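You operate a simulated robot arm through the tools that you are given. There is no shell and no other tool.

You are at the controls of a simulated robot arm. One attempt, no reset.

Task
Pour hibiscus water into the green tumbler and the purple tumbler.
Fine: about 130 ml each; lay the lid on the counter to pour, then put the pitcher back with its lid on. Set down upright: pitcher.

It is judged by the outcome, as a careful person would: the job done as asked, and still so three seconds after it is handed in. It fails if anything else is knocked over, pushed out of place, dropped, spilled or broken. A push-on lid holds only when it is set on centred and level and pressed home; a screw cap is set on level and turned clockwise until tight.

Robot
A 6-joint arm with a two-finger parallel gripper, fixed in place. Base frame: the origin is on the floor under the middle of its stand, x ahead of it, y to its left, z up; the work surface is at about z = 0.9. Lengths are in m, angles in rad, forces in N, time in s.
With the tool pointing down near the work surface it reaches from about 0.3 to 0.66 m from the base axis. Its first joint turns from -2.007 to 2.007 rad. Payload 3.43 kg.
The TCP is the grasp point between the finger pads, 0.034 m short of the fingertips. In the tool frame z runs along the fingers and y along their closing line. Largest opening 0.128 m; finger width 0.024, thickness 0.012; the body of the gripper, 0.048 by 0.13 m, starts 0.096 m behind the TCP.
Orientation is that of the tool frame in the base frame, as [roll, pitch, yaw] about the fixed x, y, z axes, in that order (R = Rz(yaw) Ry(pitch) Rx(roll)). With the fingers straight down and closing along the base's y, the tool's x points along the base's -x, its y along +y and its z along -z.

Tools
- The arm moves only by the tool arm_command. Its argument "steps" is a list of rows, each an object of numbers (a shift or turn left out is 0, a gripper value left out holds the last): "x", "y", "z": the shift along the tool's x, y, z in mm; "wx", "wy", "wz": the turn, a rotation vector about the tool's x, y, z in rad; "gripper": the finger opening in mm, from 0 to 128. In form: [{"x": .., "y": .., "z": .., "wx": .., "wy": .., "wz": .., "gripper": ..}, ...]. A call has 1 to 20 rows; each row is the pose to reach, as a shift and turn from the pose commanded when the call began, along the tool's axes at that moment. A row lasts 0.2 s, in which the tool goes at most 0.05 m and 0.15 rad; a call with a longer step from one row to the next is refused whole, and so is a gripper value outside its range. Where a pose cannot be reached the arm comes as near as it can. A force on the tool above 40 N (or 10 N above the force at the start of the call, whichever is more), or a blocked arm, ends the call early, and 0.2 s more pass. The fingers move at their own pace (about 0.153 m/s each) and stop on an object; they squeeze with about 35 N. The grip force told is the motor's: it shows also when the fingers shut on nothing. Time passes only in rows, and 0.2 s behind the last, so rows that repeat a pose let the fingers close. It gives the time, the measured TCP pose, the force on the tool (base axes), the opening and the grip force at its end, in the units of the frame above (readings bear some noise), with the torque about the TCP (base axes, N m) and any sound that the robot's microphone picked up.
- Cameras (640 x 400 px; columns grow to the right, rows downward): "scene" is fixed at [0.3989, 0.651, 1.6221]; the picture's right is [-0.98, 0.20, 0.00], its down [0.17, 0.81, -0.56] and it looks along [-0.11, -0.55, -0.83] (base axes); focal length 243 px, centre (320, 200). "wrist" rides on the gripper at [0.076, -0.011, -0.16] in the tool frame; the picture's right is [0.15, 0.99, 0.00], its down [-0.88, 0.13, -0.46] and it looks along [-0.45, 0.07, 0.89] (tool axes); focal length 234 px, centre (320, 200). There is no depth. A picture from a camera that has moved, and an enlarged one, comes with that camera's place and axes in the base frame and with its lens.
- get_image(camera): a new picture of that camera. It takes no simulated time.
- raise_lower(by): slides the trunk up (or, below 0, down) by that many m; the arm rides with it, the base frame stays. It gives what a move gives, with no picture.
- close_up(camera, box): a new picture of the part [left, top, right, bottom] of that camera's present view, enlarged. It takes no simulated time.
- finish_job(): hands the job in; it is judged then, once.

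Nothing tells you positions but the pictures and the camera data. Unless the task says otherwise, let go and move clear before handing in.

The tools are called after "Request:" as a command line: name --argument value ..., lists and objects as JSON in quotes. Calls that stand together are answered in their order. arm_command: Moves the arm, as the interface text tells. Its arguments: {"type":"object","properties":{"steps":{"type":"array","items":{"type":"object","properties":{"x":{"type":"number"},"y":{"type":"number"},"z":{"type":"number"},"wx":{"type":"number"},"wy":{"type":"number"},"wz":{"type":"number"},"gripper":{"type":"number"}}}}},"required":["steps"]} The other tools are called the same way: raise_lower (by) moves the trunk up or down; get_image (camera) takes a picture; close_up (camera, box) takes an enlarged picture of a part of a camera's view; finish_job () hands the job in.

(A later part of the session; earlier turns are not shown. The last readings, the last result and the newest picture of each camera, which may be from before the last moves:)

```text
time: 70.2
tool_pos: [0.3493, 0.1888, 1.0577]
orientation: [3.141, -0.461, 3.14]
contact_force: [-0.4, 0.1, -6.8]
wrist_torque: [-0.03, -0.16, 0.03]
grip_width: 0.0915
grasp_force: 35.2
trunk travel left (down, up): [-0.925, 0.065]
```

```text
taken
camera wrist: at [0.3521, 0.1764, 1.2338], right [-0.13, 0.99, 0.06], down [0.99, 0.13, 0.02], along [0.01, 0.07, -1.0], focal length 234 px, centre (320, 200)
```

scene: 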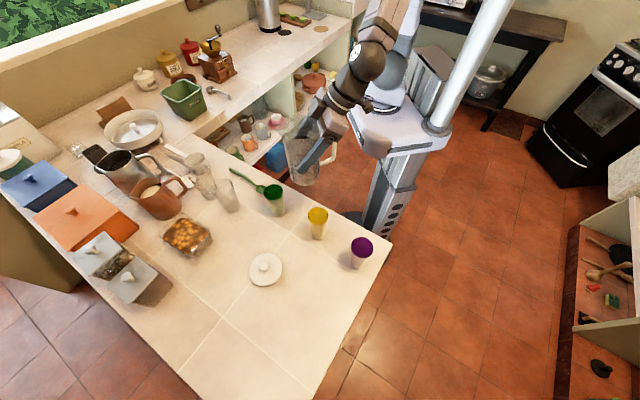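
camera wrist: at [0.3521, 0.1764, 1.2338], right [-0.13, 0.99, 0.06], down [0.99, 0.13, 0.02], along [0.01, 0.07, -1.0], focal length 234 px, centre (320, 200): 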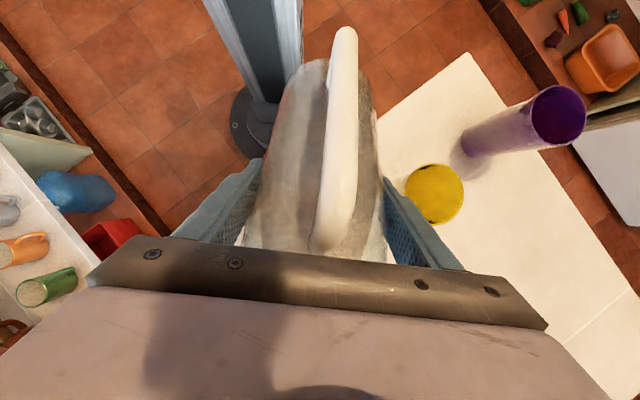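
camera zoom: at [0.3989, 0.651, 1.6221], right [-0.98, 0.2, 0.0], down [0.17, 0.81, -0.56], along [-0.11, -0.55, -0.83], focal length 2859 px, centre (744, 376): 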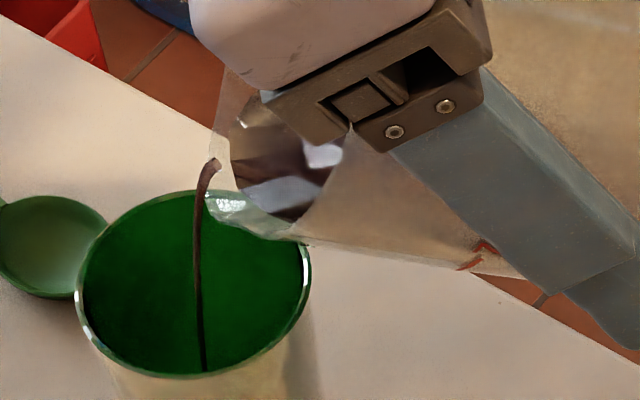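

The stream is thin and centred in the cup. I'll tilt a bit more.

Request:
arm_command --steps '[{"x": 0.4, "z": -1.3, "wy": 0.015}, {"x": 0.8, "z": -2.7, "wy": 0.03}, {"x": 0.8, "z": -2.7, "wy": 0.03}, {"x": 0.8, "z": -2.7, "wy": 0.03}]'

Request:
arm_command --steps '[{"x": 0}, {"x": 0}, {"x": 0}]'

Request:
arm_command --steps '[{"x": 0}, {"x": 0}, {"x": 0}]'

Request:
close_up --camera "scene" --box '[268, 168, 300, 202]'

```text
time: 71.2
tool_pos: [0.3483, 0.1889, 1.061]
orientation: [-3.14, -0.491, 3.141]
contact_force: [-0.7, 0.5, -7.6]
wrist_torque: [-0.01, -0.15, 0.03]
grip_width: 0.0916
grasp_force: 35.0
trunk travel left (down, up): [-0.925, 0.065]
```

```text
time: 72.0
tool_pos: [0.3488, 0.1883, 1.0615]
orientation: [-3.141, -0.49, 3.141]
contact_force: [0.0, -0.6, -7.3]
wrist_torque: [0.04, -0.18, -0.01]
grip_width: 0.0915
grasp_force: 34.4
trunk travel left (down, up): [-0.925, 0.065]
```

```text
time: 72.8
tool_pos: [0.3492, 0.1903, 1.0606]
orientation: [-3.141, -0.489, -3.141]
contact_force: [0.0, 0.5, -7.1]
wrist_torque: [0.0, -0.18, 0.02]
grip_width: 0.0916
grasp_force: 35.2
trunk travel left (down, up): [-0.925, 0.065]
```

```text
11.76 times, centred on (284, 185) of scene
camera zoom: at [0.3989, 0.651, 1.6221], right [-0.98, 0.2, 0.0], down [0.17, 0.81, -0.56], along [-0.11, -0.55, -0.83], focal length 2859 px, centre (744, 376)
```

zoom: 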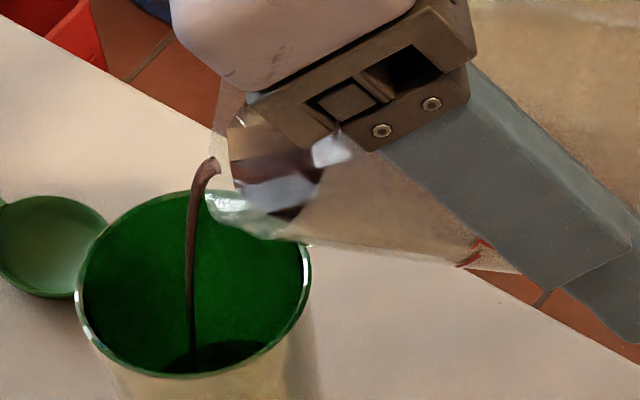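

The water surface is now visible deep in the cup, which I judge to be about 75–80 ml. I'll keep holding and watch the level rise toward the 130 ml mark, row ~286 in this zoom.

Request:
arm_command --steps '[{"x": 0}, {"x": 0}, {"x": 0}, {"x": 0}]'

Request:
close_up --camera "scene" --box '[268, 168, 300, 202]'

```text
time: 73.8
tool_pos: [0.3488, 0.1877, 1.0606]
orientation: [-3.141, -0.491, -3.139]
contact_force: [0.1, 0.0, -6.4]
wrist_torque: [0.01, -0.16, 0.05]
grip_width: 0.0914
grasp_force: 34.7
trunk travel left (down, up): [-0.925, 0.065]
```

```text
11.76 times, centred on (284, 185) of scene
camera zoom: at [0.3989, 0.651, 1.6221], right [-0.98, 0.2, 0.0], down [0.17, 0.81, -0.56], along [-0.11, -0.55, -0.83], focal length 2859 px, centre (744, 376)
```

zoom: 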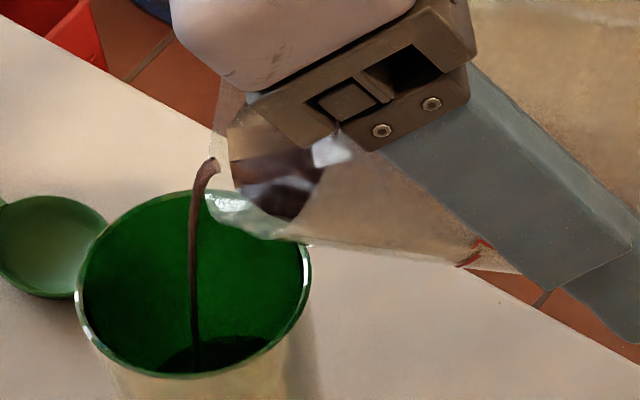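

Request:
arm_command --steps '[{"x": 0}, {"x": 0}, {"x": 0}, {"x": 0}, {"x": 0}, {"x": 0}]'

Request:
arm_command --steps '[{"x": 0}]'

Request:
close_up --camera "scene" --box '[268, 168, 300, 202]'

```text
time: 75.2
tool_pos: [0.3504, 0.1895, 1.0607]
orientation: [3.141, -0.491, 3.141]
contact_force: [0.0, 0.1, -7.5]
wrist_torque: [-0.02, -0.16, -0.01]
grip_width: 0.0919
grasp_force: 35.3
trunk travel left (down, up): [-0.925, 0.065]
```

```text
time: 75.6
tool_pos: [0.3489, 0.1887, 1.0608]
orientation: [3.14, -0.49, 3.141]
contact_force: [-0.4, 0.1, -8.1]
wrist_torque: [-0.02, -0.2, -0.03]
grip_width: 0.0918
grasp_force: 35.2
trunk travel left (down, up): [-0.925, 0.065]
```

```text
11.76 times, centred on (284, 185) of scene
camera zoom: at [0.3989, 0.651, 1.6221], right [-0.98, 0.2, 0.0], down [0.17, 0.81, -0.56], along [-0.11, -0.55, -0.83], focal length 2859 px, centre (744, 376)
```

zoom: 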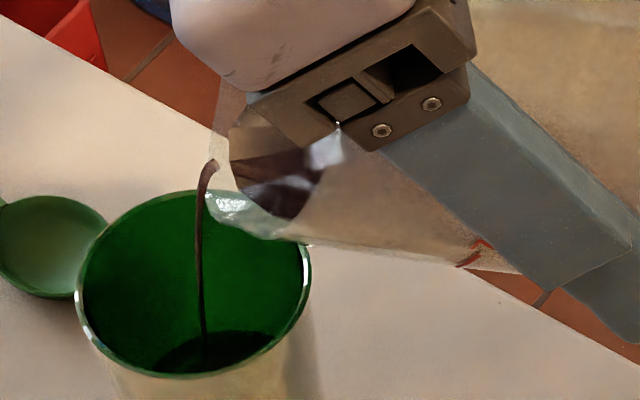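

Request:
close_up --camera "scene" --box '[262, 178, 302, 222]'

```text
9.09 times, centred on (282, 200) of scene
camera zoom: at [0.3989, 0.651, 1.6221], right [-0.98, 0.2, 0.0], down [0.17, 0.81, -0.56], along [-0.11, -0.55, -0.83], focal length 2209 px, centre (666, 200)
```

zoom: 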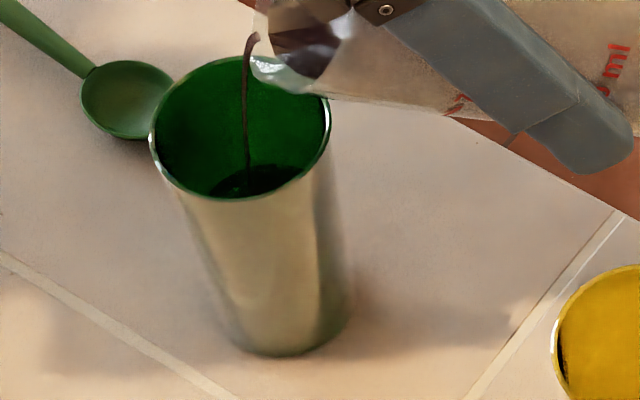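

I estimate about 84 ml so far. I'll tilt slightly more and hold again.

Request:
arm_command --steps '[{"x": 0.3, "z": -1.0, "wy": 0.01}, {"x": 0.5, "z": -1.9, "wy": 0.02}, {"x": 0.5, "z": -1.9, "wy": 0.02}, {"x": 0.5, "z": -1.9, "wy": 0.02}, {"x": 0.5, "z": -1.9, "wy": 0.02}, {"x": 0.5, "z": -1.9, "wy": 0.02}]'

Request:
close_up --camera "scene" --box '[268, 168, 300, 202]'

Request:
arm_command --steps '[{"x": 0}, {"x": 0}, {"x": 0}]'

Request:
close_up --camera "scene" --box '[268, 168, 300, 202]'

```text
time: 77.0
tool_pos: [0.3501, 0.1896, 1.0626]
orientation: [-3.141, -0.509, 3.141]
contact_force: [0.7, 0.4, -7.3]
wrist_torque: [-0.04, -0.15, 0.04]
grip_width: 0.0916
grasp_force: 35.5
trunk travel left (down, up): [-0.925, 0.065]
```

```text
11.76 times, centred on (284, 185) of scene
camera zoom: at [0.3989, 0.651, 1.6221], right [-0.98, 0.2, 0.0], down [0.17, 0.81, -0.56], along [-0.11, -0.55, -0.83], focal length 2859 px, centre (744, 376)
```

zoom: 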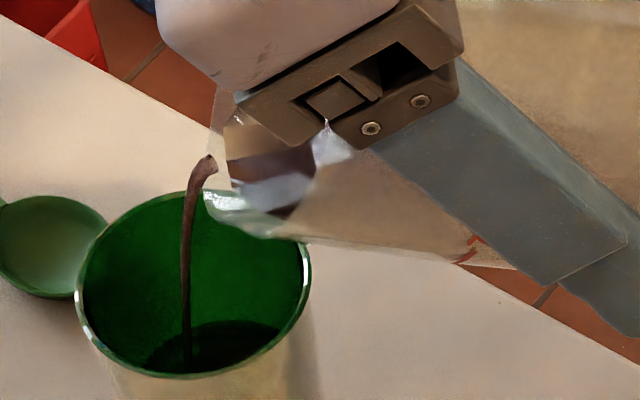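

```text
time: 77.8
tool_pos: [0.3507, 0.188, 1.0634]
orientation: [-3.141, -0.509, 3.141]
contact_force: [0.1, 0.0, -7.7]
wrist_torque: [-0.02, -0.14, -0.01]
grip_width: 0.0916
grasp_force: 34.8
trunk travel left (down, up): [-0.925, 0.065]
```

```text
11.76 times, centred on (284, 185) of scene
camera zoom: at [0.3989, 0.651, 1.6221], right [-0.98, 0.2, 0.0], down [0.17, 0.81, -0.56], along [-0.11, -0.55, -0.83], focal length 2859 px, centre (744, 376)
```

zoom: 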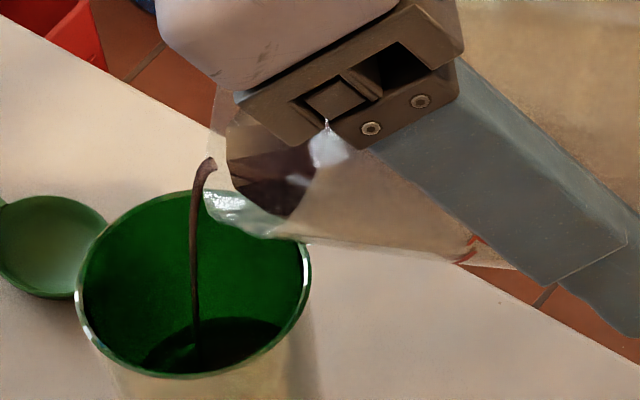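

Request:
arm_command --steps '[{"x": 0.3, "z": -0.9, "wy": 0.01}, {"x": 0.5, "z": -1.8, "wy": 0.02}, {"x": 0.5, "z": -1.8, "wy": 0.02}, {"x": 0.5, "z": -1.8, "wy": 0.02}, {"x": 0.5, "z": -1.8, "wy": 0.02}]'

Request:
close_up --camera "scene" --box '[268, 168, 300, 202]'

```text
time: 79.0
tool_pos: [0.3505, 0.1881, 1.0645]
orientation: [-3.141, -0.531, -3.141]
contact_force: [0.2, -0.4, -6.2]
wrist_torque: [-0.02, -0.15, 0.0]
grip_width: 0.0915
grasp_force: 35.2
trunk travel left (down, up): [-0.925, 0.065]
```

```text
11.76 times, centred on (284, 185) of scene
camera zoom: at [0.3989, 0.651, 1.6221], right [-0.98, 0.2, 0.0], down [0.17, 0.81, -0.56], along [-0.11, -0.55, -0.83], focal length 2859 px, centre (744, 376)
```

zoom: 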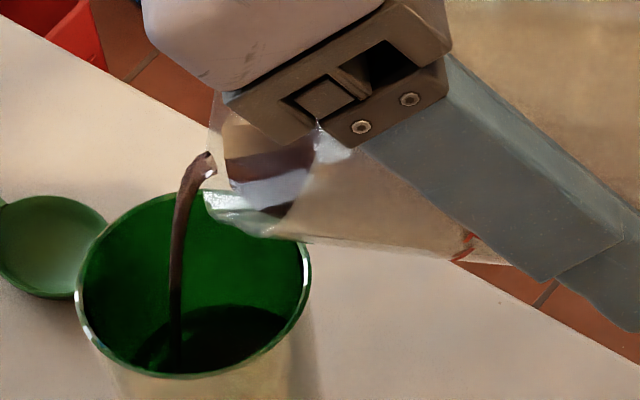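

Request:
arm_command --steps '[{"x": 0}, {"x": 0}]'

Request:
close_up --camera "scene" --box '[268, 168, 300, 202]'

```text
time: 79.6
tool_pos: [0.3494, 0.1881, 1.0653]
orientation: [3.14, -0.532, 3.141]
contact_force: [0.6, -0.6, -6.5]
wrist_torque: [-0.05, -0.17, -0.04]
grip_width: 0.0917
grasp_force: 34.9
trunk travel left (down, up): [-0.925, 0.065]
```

```text
11.76 times, centred on (284, 185) of scene
camera zoom: at [0.3989, 0.651, 1.6221], right [-0.98, 0.2, 0.0], down [0.17, 0.81, -0.56], along [-0.11, -0.55, -0.83], focal length 2859 px, centre (744, 376)
```

zoom: 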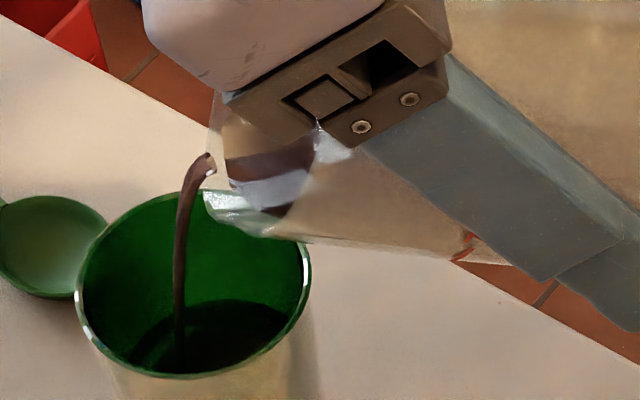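

Now about 115 ml. I'll pour for roughly another second and then tilt back in the same move, keeping the spout over the cup.

Request:
arm_command --steps '[{"x": 0}, {"x": 0}, {"x": 0}, {"x": -1.5, "z": 4.5, "wy": -0.05}, {"x": -3.1, "z": 9.0, "wy": -0.1}, {"x": -4.9, "z": 13.2, "wy": -0.15}, {"x": -7.0, "z": 17.4, "wy": -0.2}, {"x": -9.4, "z": 21.6, "wy": -0.25}, {"x": -10.8, "z": 24.0, "wy": -0.28}, {"x": -10.8, "z": 24.0, "wy": -0.28}, {"x": -10.8, "z": 24.0, "wy": -0.28}]'

Request:
close_up --camera "scene" --box '[268, 168, 300, 202]'

Request:
close_up --camera "scene" --box '[255, 150, 335, 225]'

```text
time: 82.0
tool_pos: [0.3464, 0.1884, 1.0383]
orientation: [-3.141, -0.249, 3.141]
contact_force: [0.4, -0.5, -6.6]
wrist_torque: [0.01, -0.15, 0.0]
grip_width: 0.092
grasp_force: 35.1
trunk travel left (down, up): [-0.925, 0.065]
```

```text
11.76 times, centred on (284, 185) of scene
camera zoom: at [0.3989, 0.651, 1.6221], right [-0.98, 0.2, 0.0], down [0.17, 0.81, -0.56], along [-0.11, -0.55, -0.83], focal length 2859 px, centre (744, 376)
```

zoom: 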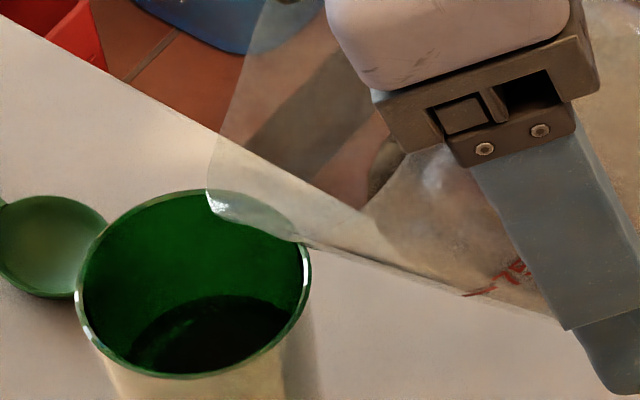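

```text
5.33 times, centred on (295, 188) of scene
camera zoom: at [0.3989, 0.651, 1.6221], right [-0.98, 0.2, 0.0], down [0.17, 0.81, -0.56], along [-0.11, -0.55, -0.83], focal length 1296 px, centre (453, 267)
```

zoom: 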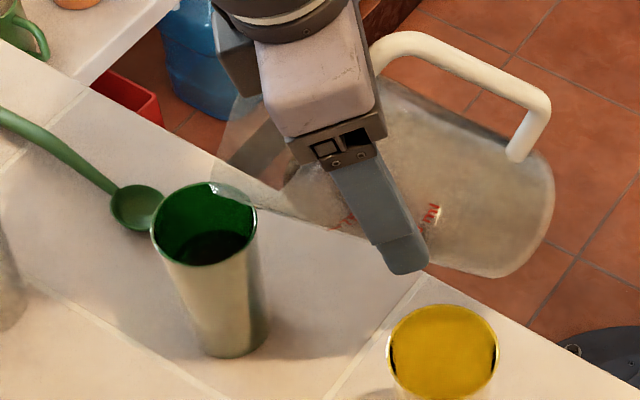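

The flow has stopped with about 118 ml by eye. I'll take several weight readings to cross-check.

Request:
arm_command --steps '[{"x": 0}]'

Request:
arm_command --steps '[{"x": 0}]'

Request:
arm_command --steps '[{"x": 0}]'

Request:
arm_command --steps '[{"x": 0}]'

Request:
arm_command --steps '[{"x": 0}]'

Request:
arm_command --steps '[{"x": 0}]'

Request:
arm_command --steps '[{"x": 0}]'

Request:
arm_command --steps '[{"x": 0}]'

Request:
arm_command --steps '[{"x": 0}]'

Request:
arm_command --steps '[{"x": 0}]'

Request:
arm_command --steps '[{"x": 0}]'

Request:
arm_command --steps '[{"x": 0}]'

```text
time: 82.4
tool_pos: [0.3468, 0.1873, 1.0388]
orientation: [3.141, -0.25, 3.141]
contact_force: [-0.4, -0.7, -7.1]
wrist_torque: [-0.02, -0.18, 0.0]
grip_width: 0.0921
grasp_force: 34.7
trunk travel left (down, up): [-0.925, 0.065]
```

```text
time: 82.8
tool_pos: [0.347, 0.1883, 1.0387]
orientation: [-3.141, -0.25, -3.141]
contact_force: [-1.0, -0.7, -6.5]
wrist_torque: [-0.03, -0.13, -0.04]
grip_width: 0.0917
grasp_force: 35.4
trunk travel left (down, up): [-0.925, 0.065]
```

```text
time: 83.2
tool_pos: [0.3466, 0.1886, 1.0379]
orientation: [3.14, -0.253, -3.141]
contact_force: [0.2, 0.1, -6.2]
wrist_torque: [0.01, -0.16, -0.03]
grip_width: 0.0916
grasp_force: 35.3
trunk travel left (down, up): [-0.925, 0.065]
```

```text
time: 83.6
tool_pos: [0.3466, 0.1885, 1.0381]
orientation: [-3.141, -0.251, -3.141]
contact_force: [-0.1, 0.8, -6.4]
wrist_torque: [0.05, -0.19, 0.01]
grip_width: 0.0916
grasp_force: 35.1
trunk travel left (down, up): [-0.925, 0.065]
```

```text
time: 84.0
tool_pos: [0.3467, 0.1876, 1.0391]
orientation: [-3.14, -0.251, -3.141]
contact_force: [0.1, -0.6, -6.6]
wrist_torque: [0.0, -0.15, 0.0]
grip_width: 0.0918
grasp_force: 34.6
trunk travel left (down, up): [-0.925, 0.065]
```

```text
time: 84.4
tool_pos: [0.3466, 0.1881, 1.0382]
orientation: [3.141, -0.251, -3.141]
contact_force: [-0.5, -0.4, -7.3]
wrist_torque: [-0.01, -0.13, -0.02]
grip_width: 0.0919
grasp_force: 35.9
trunk travel left (down, up): [-0.925, 0.065]
```

```text
time: 84.8
tool_pos: [0.347, 0.1879, 1.0377]
orientation: [-3.141, -0.251, -3.14]
contact_force: [-0.9, -0.6, -6.7]
wrist_torque: [-0.02, -0.16, -0.01]
grip_width: 0.0916
grasp_force: 35.1
trunk travel left (down, up): [-0.925, 0.065]
```

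```text
time: 85.2
tool_pos: [0.3465, 0.1882, 1.0396]
orientation: [3.14, -0.252, 3.141]
contact_force: [0.1, 0.3, -6.3]
wrist_torque: [0.0, -0.13, 0.0]
grip_width: 0.0917
grasp_force: 35.7
trunk travel left (down, up): [-0.925, 0.065]
```

```text
time: 85.6
tool_pos: [0.3479, 0.1885, 1.0386]
orientation: [3.14, -0.252, -3.14]
contact_force: [0.6, -0.4, -6.9]
wrist_torque: [0.0, -0.15, -0.02]
grip_width: 0.0916
grasp_force: 35.0
trunk travel left (down, up): [-0.925, 0.065]
```

```text
time: 86.0
tool_pos: [0.3476, 0.1877, 1.0386]
orientation: [-3.141, -0.251, 3.141]
contact_force: [-0.1, 0.4, -6.9]
wrist_torque: [0.01, -0.15, 0.01]
grip_width: 0.0918
grasp_force: 34.9
trunk travel left (down, up): [-0.925, 0.065]
```

```text
time: 86.4
tool_pos: [0.3464, 0.1894, 1.0386]
orientation: [3.14, -0.25, -3.141]
contact_force: [-0.1, -0.3, -6.2]
wrist_torque: [-0.02, -0.15, 0.03]
grip_width: 0.0919
grasp_force: 35.1
trunk travel left (down, up): [-0.925, 0.065]
```

```text
time: 86.8
tool_pos: [0.3461, 0.1878, 1.0389]
orientation: [-3.14, -0.25, -3.141]
contact_force: [-0.6, -0.2, -6.4]
wrist_torque: [-0.02, -0.14, 0.03]
grip_width: 0.0913
grasp_force: 34.7
trunk travel left (down, up): [-0.925, 0.065]
```

Weight says about 111 ml and eye about 118, so it's slightly short. I'll give a brief top-up of about 14 ml and tilt straight back.

Request:
arm_command --steps '[{"x": 1.3, "z": -4.6, "wy": 0.05}, {"x": 2.2, "z": -9.1, "wy": 0.1}, {"x": 2.9, "z": -13.9, "wy": 0.15}, {"x": 3.5, "z": -18.5, "wy": 0.2}, {"x": 3.7, "z": -22.3, "wy": 0.24}, {"x": 3.8, "z": -26.1, "wy": 0.28}, {"x": 3.8, "z": -26.1, "wy": 0.28}, {"x": 3.8, "z": -26.1, "wy": 0.28}, {"x": 3.8, "z": -26.1, "wy": 0.28}, {"x": 3.8, "z": -26.1, "wy": 0.28}, {"x": 3.8, "z": -26.1, "wy": 0.28}, {"x": 3.8, "z": -23.3, "wy": 0.25}, {"x": 3.5, "z": -18.5, "wy": 0.2}, {"x": 2.9, "z": -13.9, "wy": 0.15}, {"x": 2.2, "z": -9.1, "wy": 0.1}, {"x": 1.3, "z": -4.6, "wy": 0.05}, {"x": 0, "z": 0, "wy": 0}, {"x": 0, "z": 0, "wy": 0}]'

Request:
close_up --camera "scene" --box '[268, 168, 300, 202]'

```text
time: 90.6
tool_pos: [0.3473, 0.1875, 1.0383]
orientation: [3.141, -0.249, 3.139]
contact_force: [-0.4, -0.1, -6.1]
wrist_torque: [0.0, -0.15, 0.01]
grip_width: 0.0917
grasp_force: 34.9
trunk travel left (down, up): [-0.925, 0.065]
```

```text
11.76 times, centred on (284, 185) of scene
camera zoom: at [0.3989, 0.651, 1.6221], right [-0.98, 0.2, 0.0], down [0.17, 0.81, -0.56], along [-0.11, -0.55, -0.83], focal length 2859 px, centre (744, 376)
```

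zoom: 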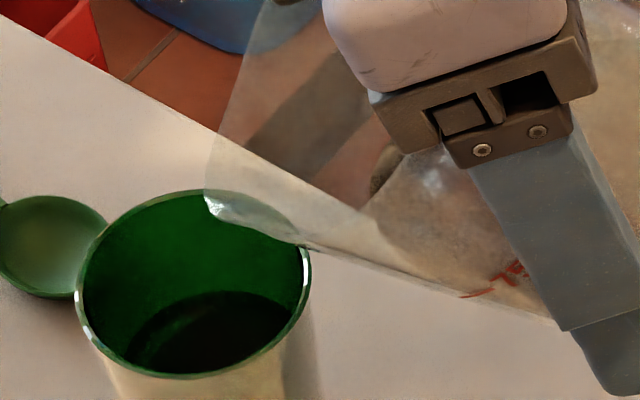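

Request:
close_up --camera "scene" --box '[271, 182, 287, 202]'

Request:
arm_command --steps '[{"x": 0}]'

Request:
arm_command --steps '[{"x": 0}]'

Request:
arm_command --steps '[{"x": 0}]'

Request:
arm_command --steps '[{"x": 0}]'

Request:
arm_command --steps '[{"x": 0}]'

Request:
arm_command --steps '[{"x": 0}]'

Request:
arm_command --steps '[{"x": 0}]'

Request:
arm_command --steps '[{"x": 0}]'

Request:
arm_command --steps '[{"x": 0}]'

Request:
arm_command --steps '[{"x": 0}]'

```text
16.00 times, centred on (279, 192) of scene
camera zoom: at [0.3989, 0.651, 1.6221], right [-0.98, 0.2, 0.0], down [0.17, 0.81, -0.56], along [-0.11, -0.55, -0.83], focal length 3888 px, centre (976, 328)
```

zoom: 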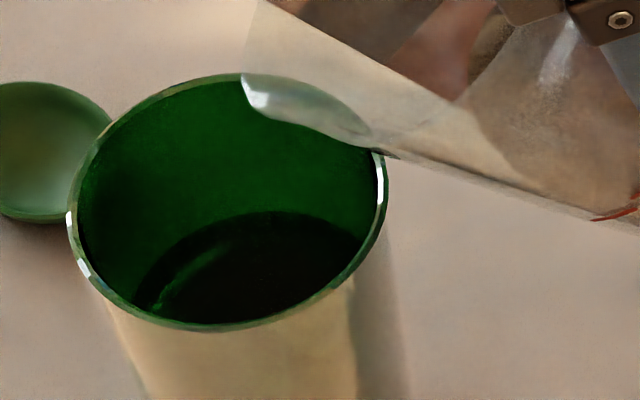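

```text
time: 91.0
tool_pos: [0.3474, 0.1878, 1.0393]
orientation: [3.142, -0.252, -3.141]
contact_force: [0.6, 0.0, -6.8]
wrist_torque: [-0.02, -0.16, -0.01]
grip_width: 0.0918
grasp_force: 34.5
trunk travel left (down, up): [-0.925, 0.065]
```

```text
time: 91.4
tool_pos: [0.3477, 0.1885, 1.039]
orientation: [-3.141, -0.25, 3.141]
contact_force: [0.5, 0.3, -6.1]
wrist_torque: [0.0, -0.15, 0.01]
grip_width: 0.0915
grasp_force: 34.5
trunk travel left (down, up): [-0.925, 0.065]
```

```text
time: 91.8
tool_pos: [0.3465, 0.187, 1.0383]
orientation: [-3.142, -0.251, -3.141]
contact_force: [0.5, -0.4, -6.4]
wrist_torque: [-0.03, -0.15, 0.01]
grip_width: 0.0919
grasp_force: 34.8
trunk travel left (down, up): [-0.925, 0.065]
```

```text
time: 92.2
tool_pos: [0.3474, 0.1894, 1.0388]
orientation: [3.14, -0.252, 3.141]
contact_force: [0.1, 0.5, -6.6]
wrist_torque: [-0.01, -0.14, 0.03]
grip_width: 0.0917
grasp_force: 35.4
trunk travel left (down, up): [-0.925, 0.065]
```

```text
time: 92.6
tool_pos: [0.3485, 0.188, 1.0389]
orientation: [3.141, -0.252, 3.141]
contact_force: [0.2, 1.0, -6.5]
wrist_torque: [-0.01, -0.15, -0.01]
grip_width: 0.0917
grasp_force: 35.0
trunk travel left (down, up): [-0.925, 0.065]
```

```text
time: 93.0
tool_pos: [0.3481, 0.188, 1.0385]
orientation: [-3.141, -0.251, 3.141]
contact_force: [0.1, 0.0, -7.2]
wrist_torque: [0.01, -0.15, 0.01]
grip_width: 0.0917
grasp_force: 35.0
trunk travel left (down, up): [-0.925, 0.065]
```

```text
time: 93.4
tool_pos: [0.3473, 0.1877, 1.0385]
orientation: [3.141, -0.253, 3.141]
contact_force: [0.7, 0.0, -7.3]
wrist_torque: [0.0, -0.15, 0.03]
grip_width: 0.0917
grasp_force: 34.5
trunk travel left (down, up): [-0.925, 0.065]
```

```text
time: 93.8
tool_pos: [0.3483, 0.1888, 1.0388]
orientation: [-3.141, -0.251, -3.142]
contact_force: [0.4, -0.1, -7.1]
wrist_torque: [0.01, -0.14, 0.02]
grip_width: 0.092
grasp_force: 34.4
trunk travel left (down, up): [-0.925, 0.065]
```

```text
time: 94.2
tool_pos: [0.3473, 0.1894, 1.0387]
orientation: [-3.142, -0.251, 3.141]
contact_force: [-0.5, 0.1, -6.9]
wrist_torque: [0.01, -0.16, 0.0]
grip_width: 0.0917
grasp_force: 35.1
trunk travel left (down, up): [-0.925, 0.065]
```

```text
time: 94.6
tool_pos: [0.3473, 0.1878, 1.0385]
orientation: [-3.141, -0.251, -3.141]
contact_force: [-0.4, 0.6, -6.7]
wrist_torque: [0.0, -0.17, -0.02]
grip_width: 0.0918
grasp_force: 35.2
trunk travel left (down, up): [-0.925, 0.065]
```

Averaging the two methods puts the green tumbler at around 115 ml. I'll add a slightly stronger short pour, watching the level.

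Request:
arm_command --steps '[{"x": 1.3, "z": -4.6, "wy": 0.05}, {"x": 2.2, "z": -9.1, "wy": 0.1}, {"x": 2.9, "z": -13.9, "wy": 0.15}, {"x": 3.5, "z": -18.5, "wy": 0.2}, {"x": 3.7, "z": -22.3, "wy": 0.24}, {"x": 3.8, "z": -26.1, "wy": 0.28}, {"x": 3.8, "z": -28.0, "wy": 0.3}, {"x": 3.8, "z": -28.0, "wy": 0.3}, {"x": 3.8, "z": -28.0, "wy": 0.3}, {"x": 3.8, "z": -28.0, "wy": 0.3}, {"x": 3.8, "z": -28.0, "wy": 0.3}, {"x": 3.8, "z": -26.1, "wy": 0.28}, {"x": 3.8, "z": -23.3, "wy": 0.25}, {"x": 3.5, "z": -18.5, "wy": 0.2}, {"x": 2.9, "z": -13.9, "wy": 0.15}, {"x": 2.2, "z": -9.1, "wy": 0.1}, {"x": 1.3, "z": -4.6, "wy": 0.05}, {"x": 0, "z": 0, "wy": 0}, {"x": 0, "z": 0, "wy": 0}]'

Request:
close_up --camera "scene" --box '[271, 182, 287, 202]'

Request:
arm_command --steps '[{"x": 0}]'

Request:
arm_command --steps '[{"x": 0}]'

Request:
arm_command --steps '[{"x": 0}]'

Request:
arm_command --steps '[{"x": 0}]'

Request:
arm_command --steps '[{"x": 0}]'

Request:
arm_command --steps '[{"x": 0}]'

Request:
arm_command --steps '[{"x": 0}]'

Request:
arm_command --steps '[{"x": 0}]'

```text
time: 98.6
tool_pos: [0.3466, 0.1882, 1.0375]
orientation: [3.141, -0.249, 3.142]
contact_force: [-0.9, 0.3, -6.3]
wrist_torque: [0.0, -0.15, -0.02]
grip_width: 0.0918
grasp_force: 34.6
trunk travel left (down, up): [-0.925, 0.065]
```

```text
16.00 times, centred on (279, 192) of scene
camera zoom: at [0.3989, 0.651, 1.6221], right [-0.98, 0.2, 0.0], down [0.17, 0.81, -0.56], along [-0.11, -0.55, -0.83], focal length 3888 px, centre (976, 328)
```

zoom: 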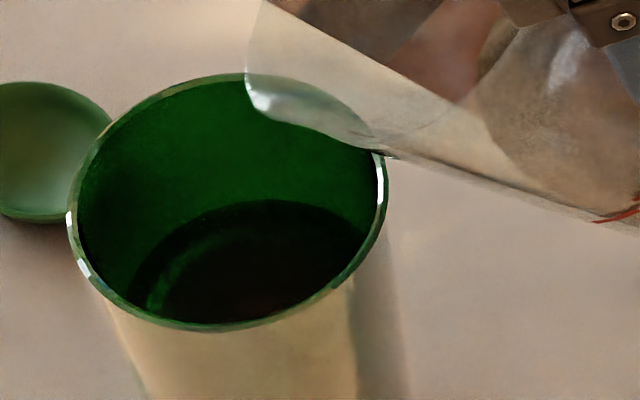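

```text
time: 99.0
tool_pos: [0.3466, 0.1882, 1.0381]
orientation: [3.141, -0.251, -3.141]
contact_force: [1.0, 0.1, -7.0]
wrist_torque: [0.01, -0.12, 0.0]
grip_width: 0.0917
grasp_force: 34.9
trunk travel left (down, up): [-0.925, 0.065]
```

```text
time: 99.4
tool_pos: [0.347, 0.1882, 1.0382]
orientation: [3.14, -0.252, 3.14]
contact_force: [-0.4, 0.1, -6.5]
wrist_torque: [0.02, -0.2, -0.02]
grip_width: 0.0917
grasp_force: 35.1
trunk travel left (down, up): [-0.925, 0.065]
```

```text
time: 99.8
tool_pos: [0.347, 0.1876, 1.0374]
orientation: [-3.14, -0.252, -3.141]
contact_force: [0.0, 0.5, -6.4]
wrist_torque: [0.02, -0.17, 0.0]
grip_width: 0.0918
grasp_force: 35.2
trunk travel left (down, up): [-0.925, 0.065]
```

```text
time: 100.2
tool_pos: [0.3482, 0.1879, 1.0374]
orientation: [-3.141, -0.251, 3.141]
contact_force: [-0.7, -0.2, -6.2]
wrist_torque: [0.02, -0.14, 0.02]
grip_width: 0.0917
grasp_force: 35.1
trunk travel left (down, up): [-0.925, 0.065]
```

```text
time: 100.6
tool_pos: [0.3473, 0.1882, 1.0378]
orientation: [-3.141, -0.251, 3.141]
contact_force: [0.1, 0.2, -6.2]
wrist_torque: [0.01, -0.16, 0.01]
grip_width: 0.0917
grasp_force: 34.6
trunk travel left (down, up): [-0.925, 0.065]
```

```text
time: 101.0
tool_pos: [0.3481, 0.1877, 1.0381]
orientation: [3.141, -0.253, 3.141]
contact_force: [0.1, 0.2, -6.7]
wrist_torque: [-0.02, -0.18, 0.03]
grip_width: 0.0918
grasp_force: 35.0
trunk travel left (down, up): [-0.925, 0.065]
```

```text
time: 101.4
tool_pos: [0.3478, 0.1882, 1.0384]
orientation: [3.142, -0.252, -3.14]
contact_force: [-0.5, 1.2, -6.2]
wrist_torque: [-0.04, -0.16, -0.01]
grip_width: 0.0919
grasp_force: 34.9
trunk travel left (down, up): [-0.925, 0.065]
```

```text
time: 101.8
tool_pos: [0.3478, 0.1882, 1.0379]
orientation: [3.142, -0.252, -3.14]
contact_force: [0.0, -0.2, -7.0]
wrist_torque: [0.01, -0.15, 0.01]
grip_width: 0.0916
grasp_force: 34.9
trunk travel left (down, up): [-0.925, 0.065]
```

Green now holds about 127 ml, with eye and weight agreeing. I'll raise the pitcher and bring it back upright.

Request:
arm_command --steps '[{"x": 1.2, "z": -4.8, "wy": -0.02}, {"x": 3.7, "z": -14.5, "wy": -0.08}, {"x": 6.7, "z": -26.2, "wy": -0.15}, {"x": 9.6, "z": -37.8, "wy": -0.22}, {"x": 12.6, "z": -49.4, "wy": -0.29}, {"x": 15.6, "z": -61, "wy": -0.36}, {"x": 18.5, "z": -72.7, "wy": -0.43}, {"x": 21.5, "z": -84.3, "wy": -0.5}, {"x": 24.5, "z": -95.9, "wy": -0.57}, {"x": 27.2, "z": -106.6, "wy": -0.64}, {"x": 29.4, "z": -115.3, "wy": -0.71}, {"x": 31.2, "z": -122.1, "wy": -0.77}, {"x": 32.1, "z": -125.9, "wy": -0.82}, {"x": 32.4, "z": -126.9, "wy": -0.85}, {"x": 32.4, "z": -126.9, "wy": -0.85}, {"x": 32.4, "z": -126.9, "wy": -0.85}]'

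Request:
get_image --camera "scene"

Request:
close_up --camera "scene" --box '[225, 90, 385, 240]'

Request:
get_image --camera "wrist"

```text
time: 105.2
tool_pos: [0.3474, 0.1879, 1.1689]
orientation: [3.141, 0.599, -3.141]
contact_force: [-0.9, 0.0, -5.7]
wrist_torque: [0.03, -0.09, 0.02]
grip_width: 0.0917
grasp_force: 35.1
trunk travel left (down, up): [-0.925, 0.065]
```

```text
taken
```

scene: 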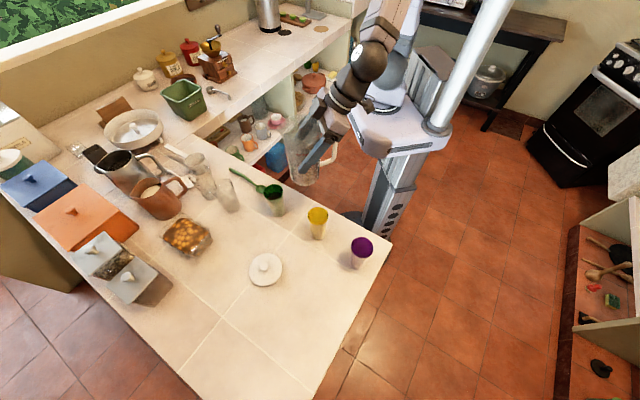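

```text
2.67 times, centred on (305, 165) of scene
camera zoom: at [0.3989, 0.651, 1.6221], right [-0.98, 0.2, 0.0], down [0.17, 0.81, -0.56], along [-0.11, -0.55, -0.83], focal length 648 px, centre (360, 293)
```

zoom: 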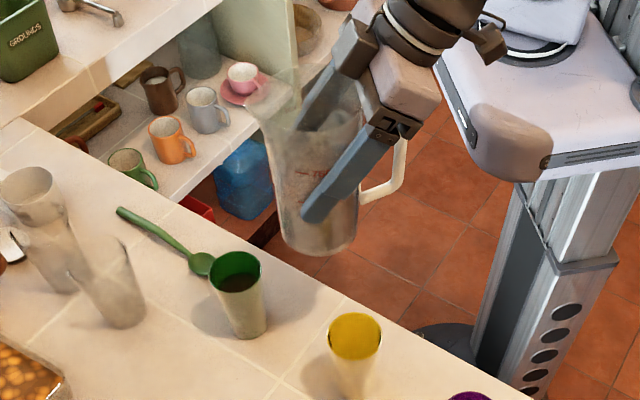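

```text
taken
camera wrist: at [0.1944, 0.1757, 1.2569], right [-0.12, 0.99, -0.08], down [0.47, 0.13, 0.87], along [0.87, 0.07, -0.48], focal length 234 px, centre (320, 200)
```

wrist: 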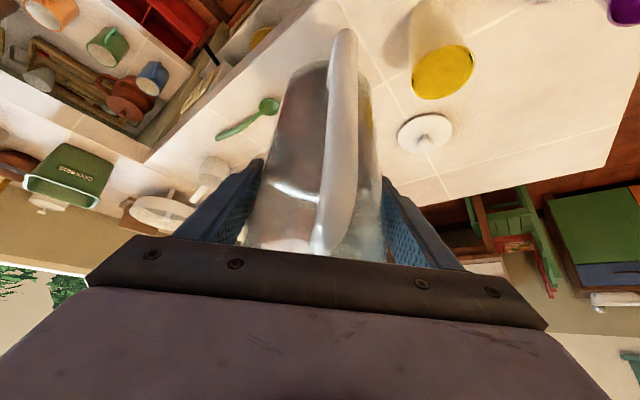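

Everything is steady and the green cup is filled. I'll carry the pitcher upright to the −x side of the purple tumbler.

Request:
arm_command --steps '[{"x": 3.5, "y": 4.6, "z": -2.4}, {"x": 10.5, "y": 13.9, "z": -7.2}, {"x": 21.1, "y": 27.7, "z": -14.4}, {"x": 35.1, "y": 46.2, "z": -24}, {"x": 50.9, "y": 67, "z": -34.8}, {"x": 66.7, "y": 87.8, "z": -45.6}, {"x": 82.5, "y": 108.6, "z": -56.4}, {"x": 98.3, "y": 129.4, "z": -67.2}, {"x": 114.1, "y": 150.2, "z": -78}, {"x": 129.9, "y": 170.9, "z": -88.8}, {"x": 143.9, "y": 189.4, "z": -98.4}, {"x": 156.2, "y": 205.6, "z": -106.8}, {"x": 166.7, "y": 219.5, "z": -114}, {"x": 172.9, "y": 227.5, "z": -118.2}, {"x": 175.5, "y": 231, "z": -120}, {"x": 175.5, "y": 231, "z": -120}, {"x": 175.5, "y": 231, "z": -120}]'

Request:
get_image --camera "scene"

Request:
get_image --camera "wrist"

Request:
arm_command --steps '[{"x": 0}]'

Request:
arm_command --steps '[{"x": 0}]'

Request:
arm_command --steps '[{"x": 0}]'

Request:
arm_command --steps '[{"x": 0}]'

Request:
arm_command --steps '[{"x": 0}]'

Request:
arm_command --steps '[{"x": 0}]'

```text
time: 108.8
tool_pos: [0.1349, 0.4192, 1.1695]
orientation: [3.141, 0.601, -3.141]
contact_force: [0.9, 0.2, -6.6]
wrist_torque: [0.01, -0.07, 0.02]
grip_width: 0.0917
grasp_force: 34.8
trunk travel left (down, up): [-0.925, 0.065]
```

```text
taken
```

scene: 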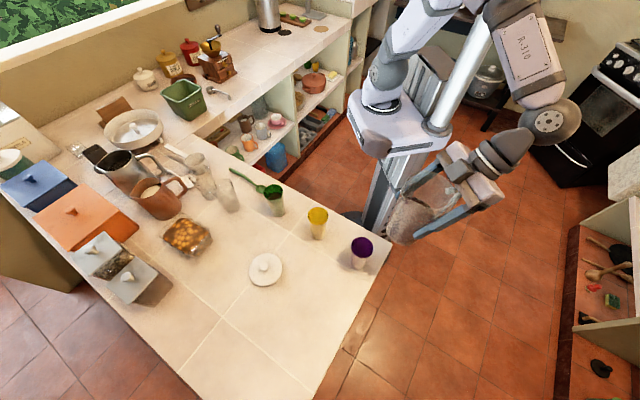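

```text
taken
camera wrist: at [-0.0175, 0.4074, 1.2577], right [-0.12, 0.99, -0.08], down [0.47, 0.13, 0.87], along [0.87, 0.07, -0.48], focal length 234 px, centre (320, 200)
```

wrist: 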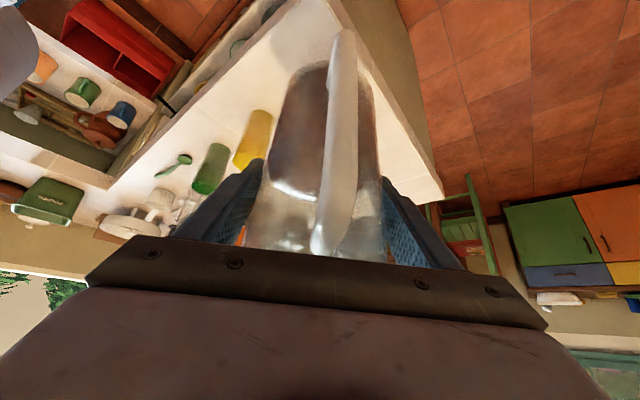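

```text
time: 109.2
tool_pos: [0.1363, 0.4194, 1.1693]
orientation: [-3.141, 0.599, -3.14]
contact_force: [0.0, 0.3, -6.0]
wrist_torque: [-0.03, -0.1, -0.01]
grip_width: 0.0919
grasp_force: 34.8
trunk travel left (down, up): [-0.925, 0.065]
```

```text
time: 109.6
tool_pos: [0.1348, 0.4198, 1.1701]
orientation: [-3.14, 0.598, -3.141]
contact_force: [0.8, 0.1, -6.1]
wrist_torque: [-0.05, -0.08, 0.04]
grip_width: 0.0918
grasp_force: 35.9
trunk travel left (down, up): [-0.925, 0.065]
```

```text
time: 110.0
tool_pos: [0.135, 0.4206, 1.1687]
orientation: [-3.14, 0.6, -3.141]
contact_force: [-0.4, 0.1, -6.5]
wrist_torque: [0.02, -0.06, -0.01]
grip_width: 0.0918
grasp_force: 35.1
trunk travel left (down, up): [-0.925, 0.065]
```

```text
time: 110.4
tool_pos: [0.1355, 0.4196, 1.1688]
orientation: [3.141, 0.6, -3.141]
contact_force: [-0.5, -0.9, -5.9]
wrist_torque: [-0.03, -0.09, -0.01]
grip_width: 0.0917
grasp_force: 35.2
trunk travel left (down, up): [-0.925, 0.065]
```

```text
time: 110.8
tool_pos: [0.136, 0.4193, 1.1703]
orientation: [-3.142, 0.598, 3.14]
contact_force: [0.4, -0.2, -5.8]
wrist_torque: [0.0, -0.07, -0.01]
grip_width: 0.0914
grasp_force: 34.7
trunk travel left (down, up): [-0.925, 0.065]
```

```text
time: 111.2
tool_pos: [0.1349, 0.4197, 1.169]
orientation: [3.14, 0.599, -3.141]
contact_force: [1.1, -0.7, -6.8]
wrist_torque: [0.0, -0.09, 0.0]
grip_width: 0.0916
grasp_force: 34.8
trunk travel left (down, up): [-0.925, 0.065]
```

Upright weight now averages about 6.35 N, so roughly 130 ml left the pitcher, which matches. Next I'll tilt partway beside the purple tumbler and check the spout position.

Request:
arm_command --steps '[{"x": 3, "z": 4.4, "wy": 0.04}, {"x": 8, "z": 11.7, "wy": 0.1}, {"x": 13.5, "z": 19.8, "wy": 0.16}, {"x": 19, "z": 27.8, "wy": 0.22}, {"x": 24.5, "z": 35.9, "wy": 0.28}, {"x": 30, "z": 43.9, "wy": 0.34}, {"x": 35.5, "z": 52, "wy": 0.4}, {"x": 41, "z": 60, "wy": 0.46}, {"x": 46, "z": 67.3, "wy": 0.52}, {"x": 49.2, "z": 72.6, "wy": 0.57}, {"x": 50.3, "z": 74.6, "wy": 0.6}, {"x": 50.3, "z": 74.6, "wy": 0.6}, {"x": 50.3, "z": 74.6, "wy": 0.6}]'

Request:
close_up --camera "scene" --box '[330, 190, 440, 290]'

Request:
get_image --camera "wrist"

```text
time: 114.0
tool_pos: [0.1354, 0.4207, 1.0789]
orientation: [-3.141, 0.001, 3.141]
contact_force: [0.5, 0.6, -5.4]
wrist_torque: [0.02, -0.1, 0.01]
grip_width: 0.0915
grasp_force: 34.5
trunk travel left (down, up): [-0.925, 0.065]
```

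```text
4.00 times, centred on (385, 240) of scene
camera zoom: at [0.3989, 0.651, 1.6221], right [-0.98, 0.2, 0.0], down [0.17, 0.81, -0.56], along [-0.11, -0.55, -0.83], focal length 972 px, centre (60, 40)
```

zoom: 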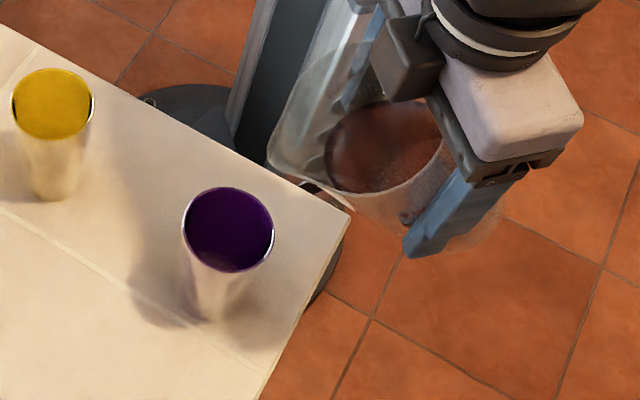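

```text
taken
camera wrist: at [0.0593, 0.4075, 1.2386], right [-0.15, 0.99, 0.0], down [0.88, 0.13, 0.46], along [0.45, 0.07, -0.89], focal length 234 px, centre (320, 200)
```

wrist: 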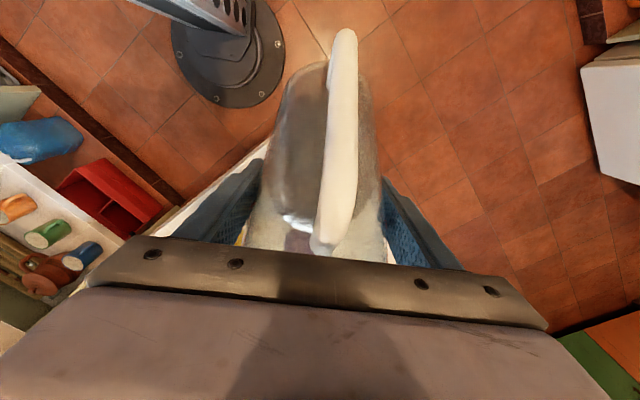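

Request:
arm_command --steps '[{"x": 0.3, "z": 3.4, "wy": 0.03}, {"x": 0.8, "z": 8.6, "wy": 0.08}, {"x": 1.3, "z": 14.3, "wy": 0.13}, {"x": 1.9, "z": 20.6, "wy": 0.18}, {"x": 2.4, "z": 26.4, "wy": 0.23}, {"x": 2.8, "z": 31, "wy": 0.27}, {"x": 3.1, "z": 34.4, "wy": 0.3}, {"x": 3.1, "z": 34.4, "wy": 0.3}]'

Request:
close_up --camera "scene" --box '[335, 215, 415, 290]'

```text
time: 115.8
tool_pos: [0.1304, 0.4169, 1.0456]
orientation: [3.142, -0.299, 3.141]
contact_force: [-0.7, -0.6, -6.2]
wrist_torque: [-0.05, -0.16, -0.04]
grip_width: 0.0917
grasp_force: 35.2
trunk travel left (down, up): [-0.925, 0.065]
```

```text
5.33 times, centred on (375, 252) of scene
camera zoom: at [0.3989, 0.651, 1.6221], right [-0.98, 0.2, 0.0], down [0.17, 0.81, -0.56], along [-0.11, -0.55, -0.83], focal length 1296 px, centre (27, -80)
```

zoom: 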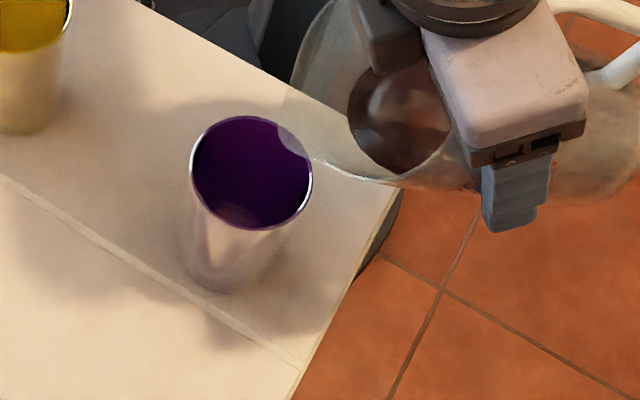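

Request:
arm_command --steps '[{"x": 0.6, "z": -2.4, "wy": 0.025}, {"x": 1.1, "z": -4.7, "wy": 0.05}, {"x": 1.6, "z": -7.0, "wy": 0.075}, {"x": 2.1, "z": -9.3, "wy": 0.1}, {"x": 2.5, "z": -11.6, "wy": 0.125}, {"x": 2.9, "z": -13.9, "wy": 0.15}, {"x": 2.9, "z": -13.9, "wy": 0.15}, {"x": 2.9, "z": -13.9, "wy": 0.15}]'

Request:
close_up --camera "scene" --box '[335, 215, 415, 290]'

Request:
get_image --camera "wrist"

```text
time: 117.6
tool_pos: [0.134, 0.419, 1.0593]
orientation: [-3.141, -0.449, 3.14]
contact_force: [0.2, -0.2, -5.9]
wrist_torque: [0.02, -0.17, 0.02]
grip_width: 0.0917
grasp_force: 35.0
trunk travel left (down, up): [-0.925, 0.065]
```

```text
5.33 times, centred on (375, 252) of scene
camera zoom: at [0.3989, 0.651, 1.6221], right [-0.98, 0.2, 0.0], down [0.17, 0.81, -0.56], along [-0.11, -0.55, -0.83], focal length 1296 px, centre (27, -80)
```

zoom: 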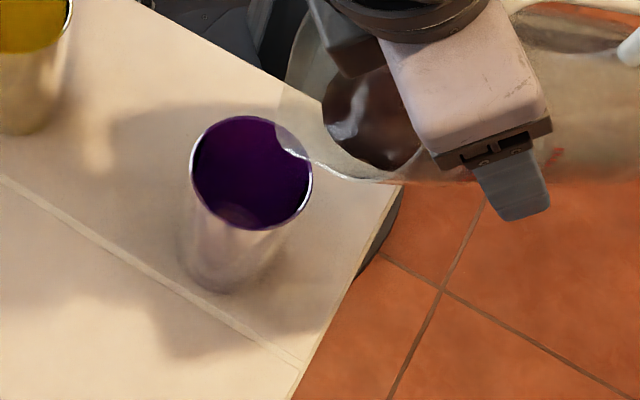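

```text
taken
camera wrist: at [0.1351, 0.4071, 1.2351], right [-0.13, 0.99, 0.06], down [0.99, 0.13, 0.03], along [0.02, 0.07, -1.0], focal length 234 px, centre (320, 200)
```

wrist: 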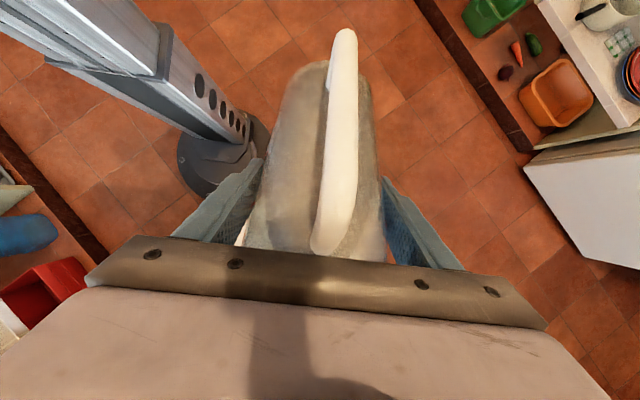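

Request:
arm_command --steps '[{"x": 0.6, "z": -2.3, "wy": 0.025}, {"x": 1.2, "z": -4.6, "wy": 0.05}, {"x": 1.6, "z": -6.4, "wy": 0.07}, {"x": 2.0, "z": -8.3, "wy": 0.09}, {"x": 2.0, "z": -8.3, "wy": 0.09}, {"x": 2.0, "z": -8.3, "wy": 0.09}]'

Request:
close_up --camera "scene" --box '[335, 215, 415, 290]'

```text
time: 119.0
tool_pos: [0.1351, 0.4207, 1.0669]
orientation: [-3.141, -0.541, 3.141]
contact_force: [0.5, -1.5, -5.8]
wrist_torque: [-0.02, -0.14, -0.03]
grip_width: 0.0919
grasp_force: 34.8
trunk travel left (down, up): [-0.925, 0.065]
```

```text
5.33 times, centred on (375, 252) of scene
camera zoom: at [0.3989, 0.651, 1.6221], right [-0.98, 0.2, 0.0], down [0.17, 0.81, -0.56], along [-0.11, -0.55, -0.83], focal length 1296 px, centre (27, -80)
```

zoom: 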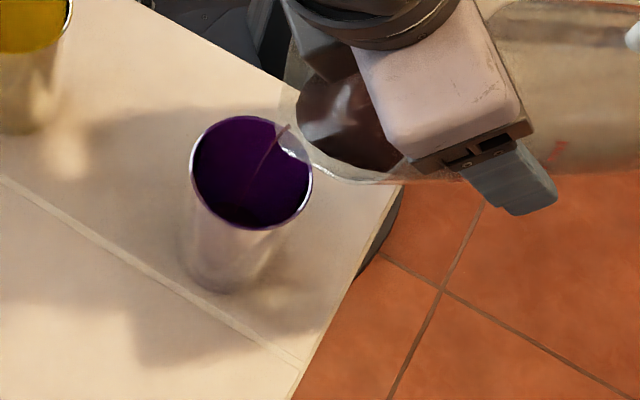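

The stream has started and is entering the purple tumbler. I'll tilt slightly more and watch.

Request:
arm_command --steps '[{"x": 0.4, "z": -1.4, "wy": 0.015}, {"x": 0.7, "z": -2.8, "wy": 0.03}, {"x": 0.7, "z": -2.8, "wy": 0.03}, {"x": 0.7, "z": -2.8, "wy": 0.03}]'

Request:
close_up --camera "scene" --box '[345, 230, 385, 270]'

Request:
arm_command --steps '[{"x": 0}, {"x": 0}]'

Request:
close_up --camera "scene" --box '[345, 230, 385, 270]'

```text
time: 120.0
tool_pos: [0.1363, 0.4196, 1.0708]
orientation: [-3.141, -0.571, 3.141]
contact_force: [0.5, 0.4, -6.0]
wrist_torque: [-0.03, -0.14, 0.01]
grip_width: 0.0918
grasp_force: 34.6
trunk travel left (down, up): [-0.925, 0.065]
```

```text
10.00 times, centred on (365, 250) of scene
camera zoom: at [0.3989, 0.651, 1.6221], right [-0.98, 0.2, 0.0], down [0.17, 0.81, -0.56], along [-0.11, -0.55, -0.83], focal length 2430 px, centre (-130, -300)
```

zoom: 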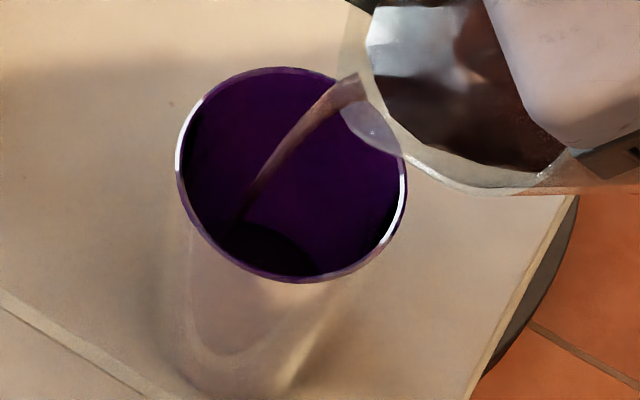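

```text
time: 120.6
tool_pos: [0.136, 0.4201, 1.0699]
orientation: [-3.141, -0.571, 3.14]
contact_force: [-0.8, 0.3, -6.1]
wrist_torque: [-0.01, -0.15, -0.01]
grip_width: 0.0919
grasp_force: 35.0
trunk travel left (down, up): [-0.925, 0.065]
```

```text
10.00 times, centred on (365, 250) of scene
camera zoom: at [0.3989, 0.651, 1.6221], right [-0.98, 0.2, 0.0], down [0.17, 0.81, -0.56], along [-0.11, -0.55, -0.83], focal length 2430 px, centre (-130, -300)
```

zoom: 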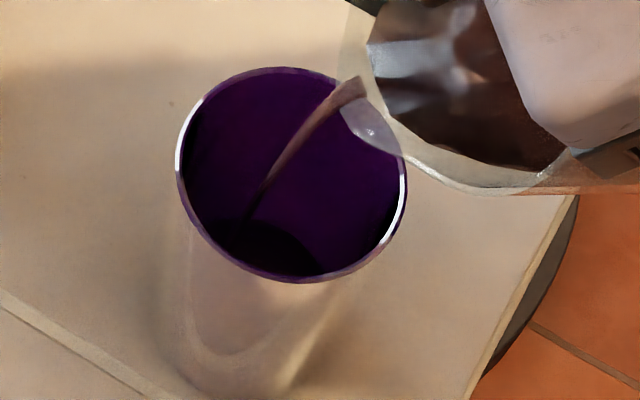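

Request:
arm_command --steps '[{"x": 0}, {"x": 0}, {"x": 0}, {"x": 0}, {"x": 0}, {"x": 0}]'

Request:
close_up --camera "scene" --box '[345, 230, 385, 270]'

```text
time: 122.0
tool_pos: [0.1355, 0.4195, 1.07]
orientation: [3.141, -0.57, 3.141]
contact_force: [-0.4, 0.6, -7.4]
wrist_torque: [0.0, -0.18, 0.05]
grip_width: 0.0918
grasp_force: 34.3
trunk travel left (down, up): [-0.925, 0.065]
```

```text
10.00 times, centred on (365, 250) of scene
camera zoom: at [0.3989, 0.651, 1.6221], right [-0.98, 0.2, 0.0], down [0.17, 0.81, -0.56], along [-0.11, -0.55, -0.83], focal length 2430 px, centre (-130, -300)
```

zoom: 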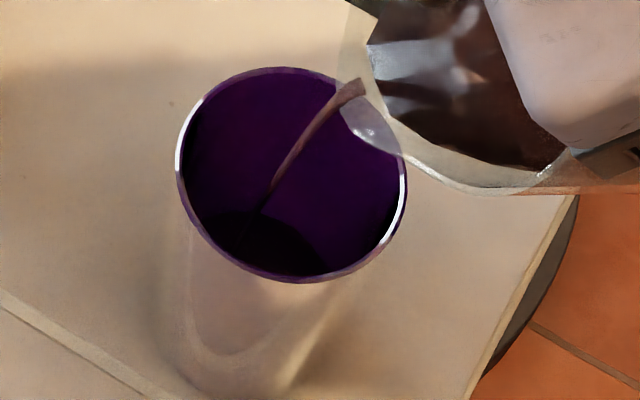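

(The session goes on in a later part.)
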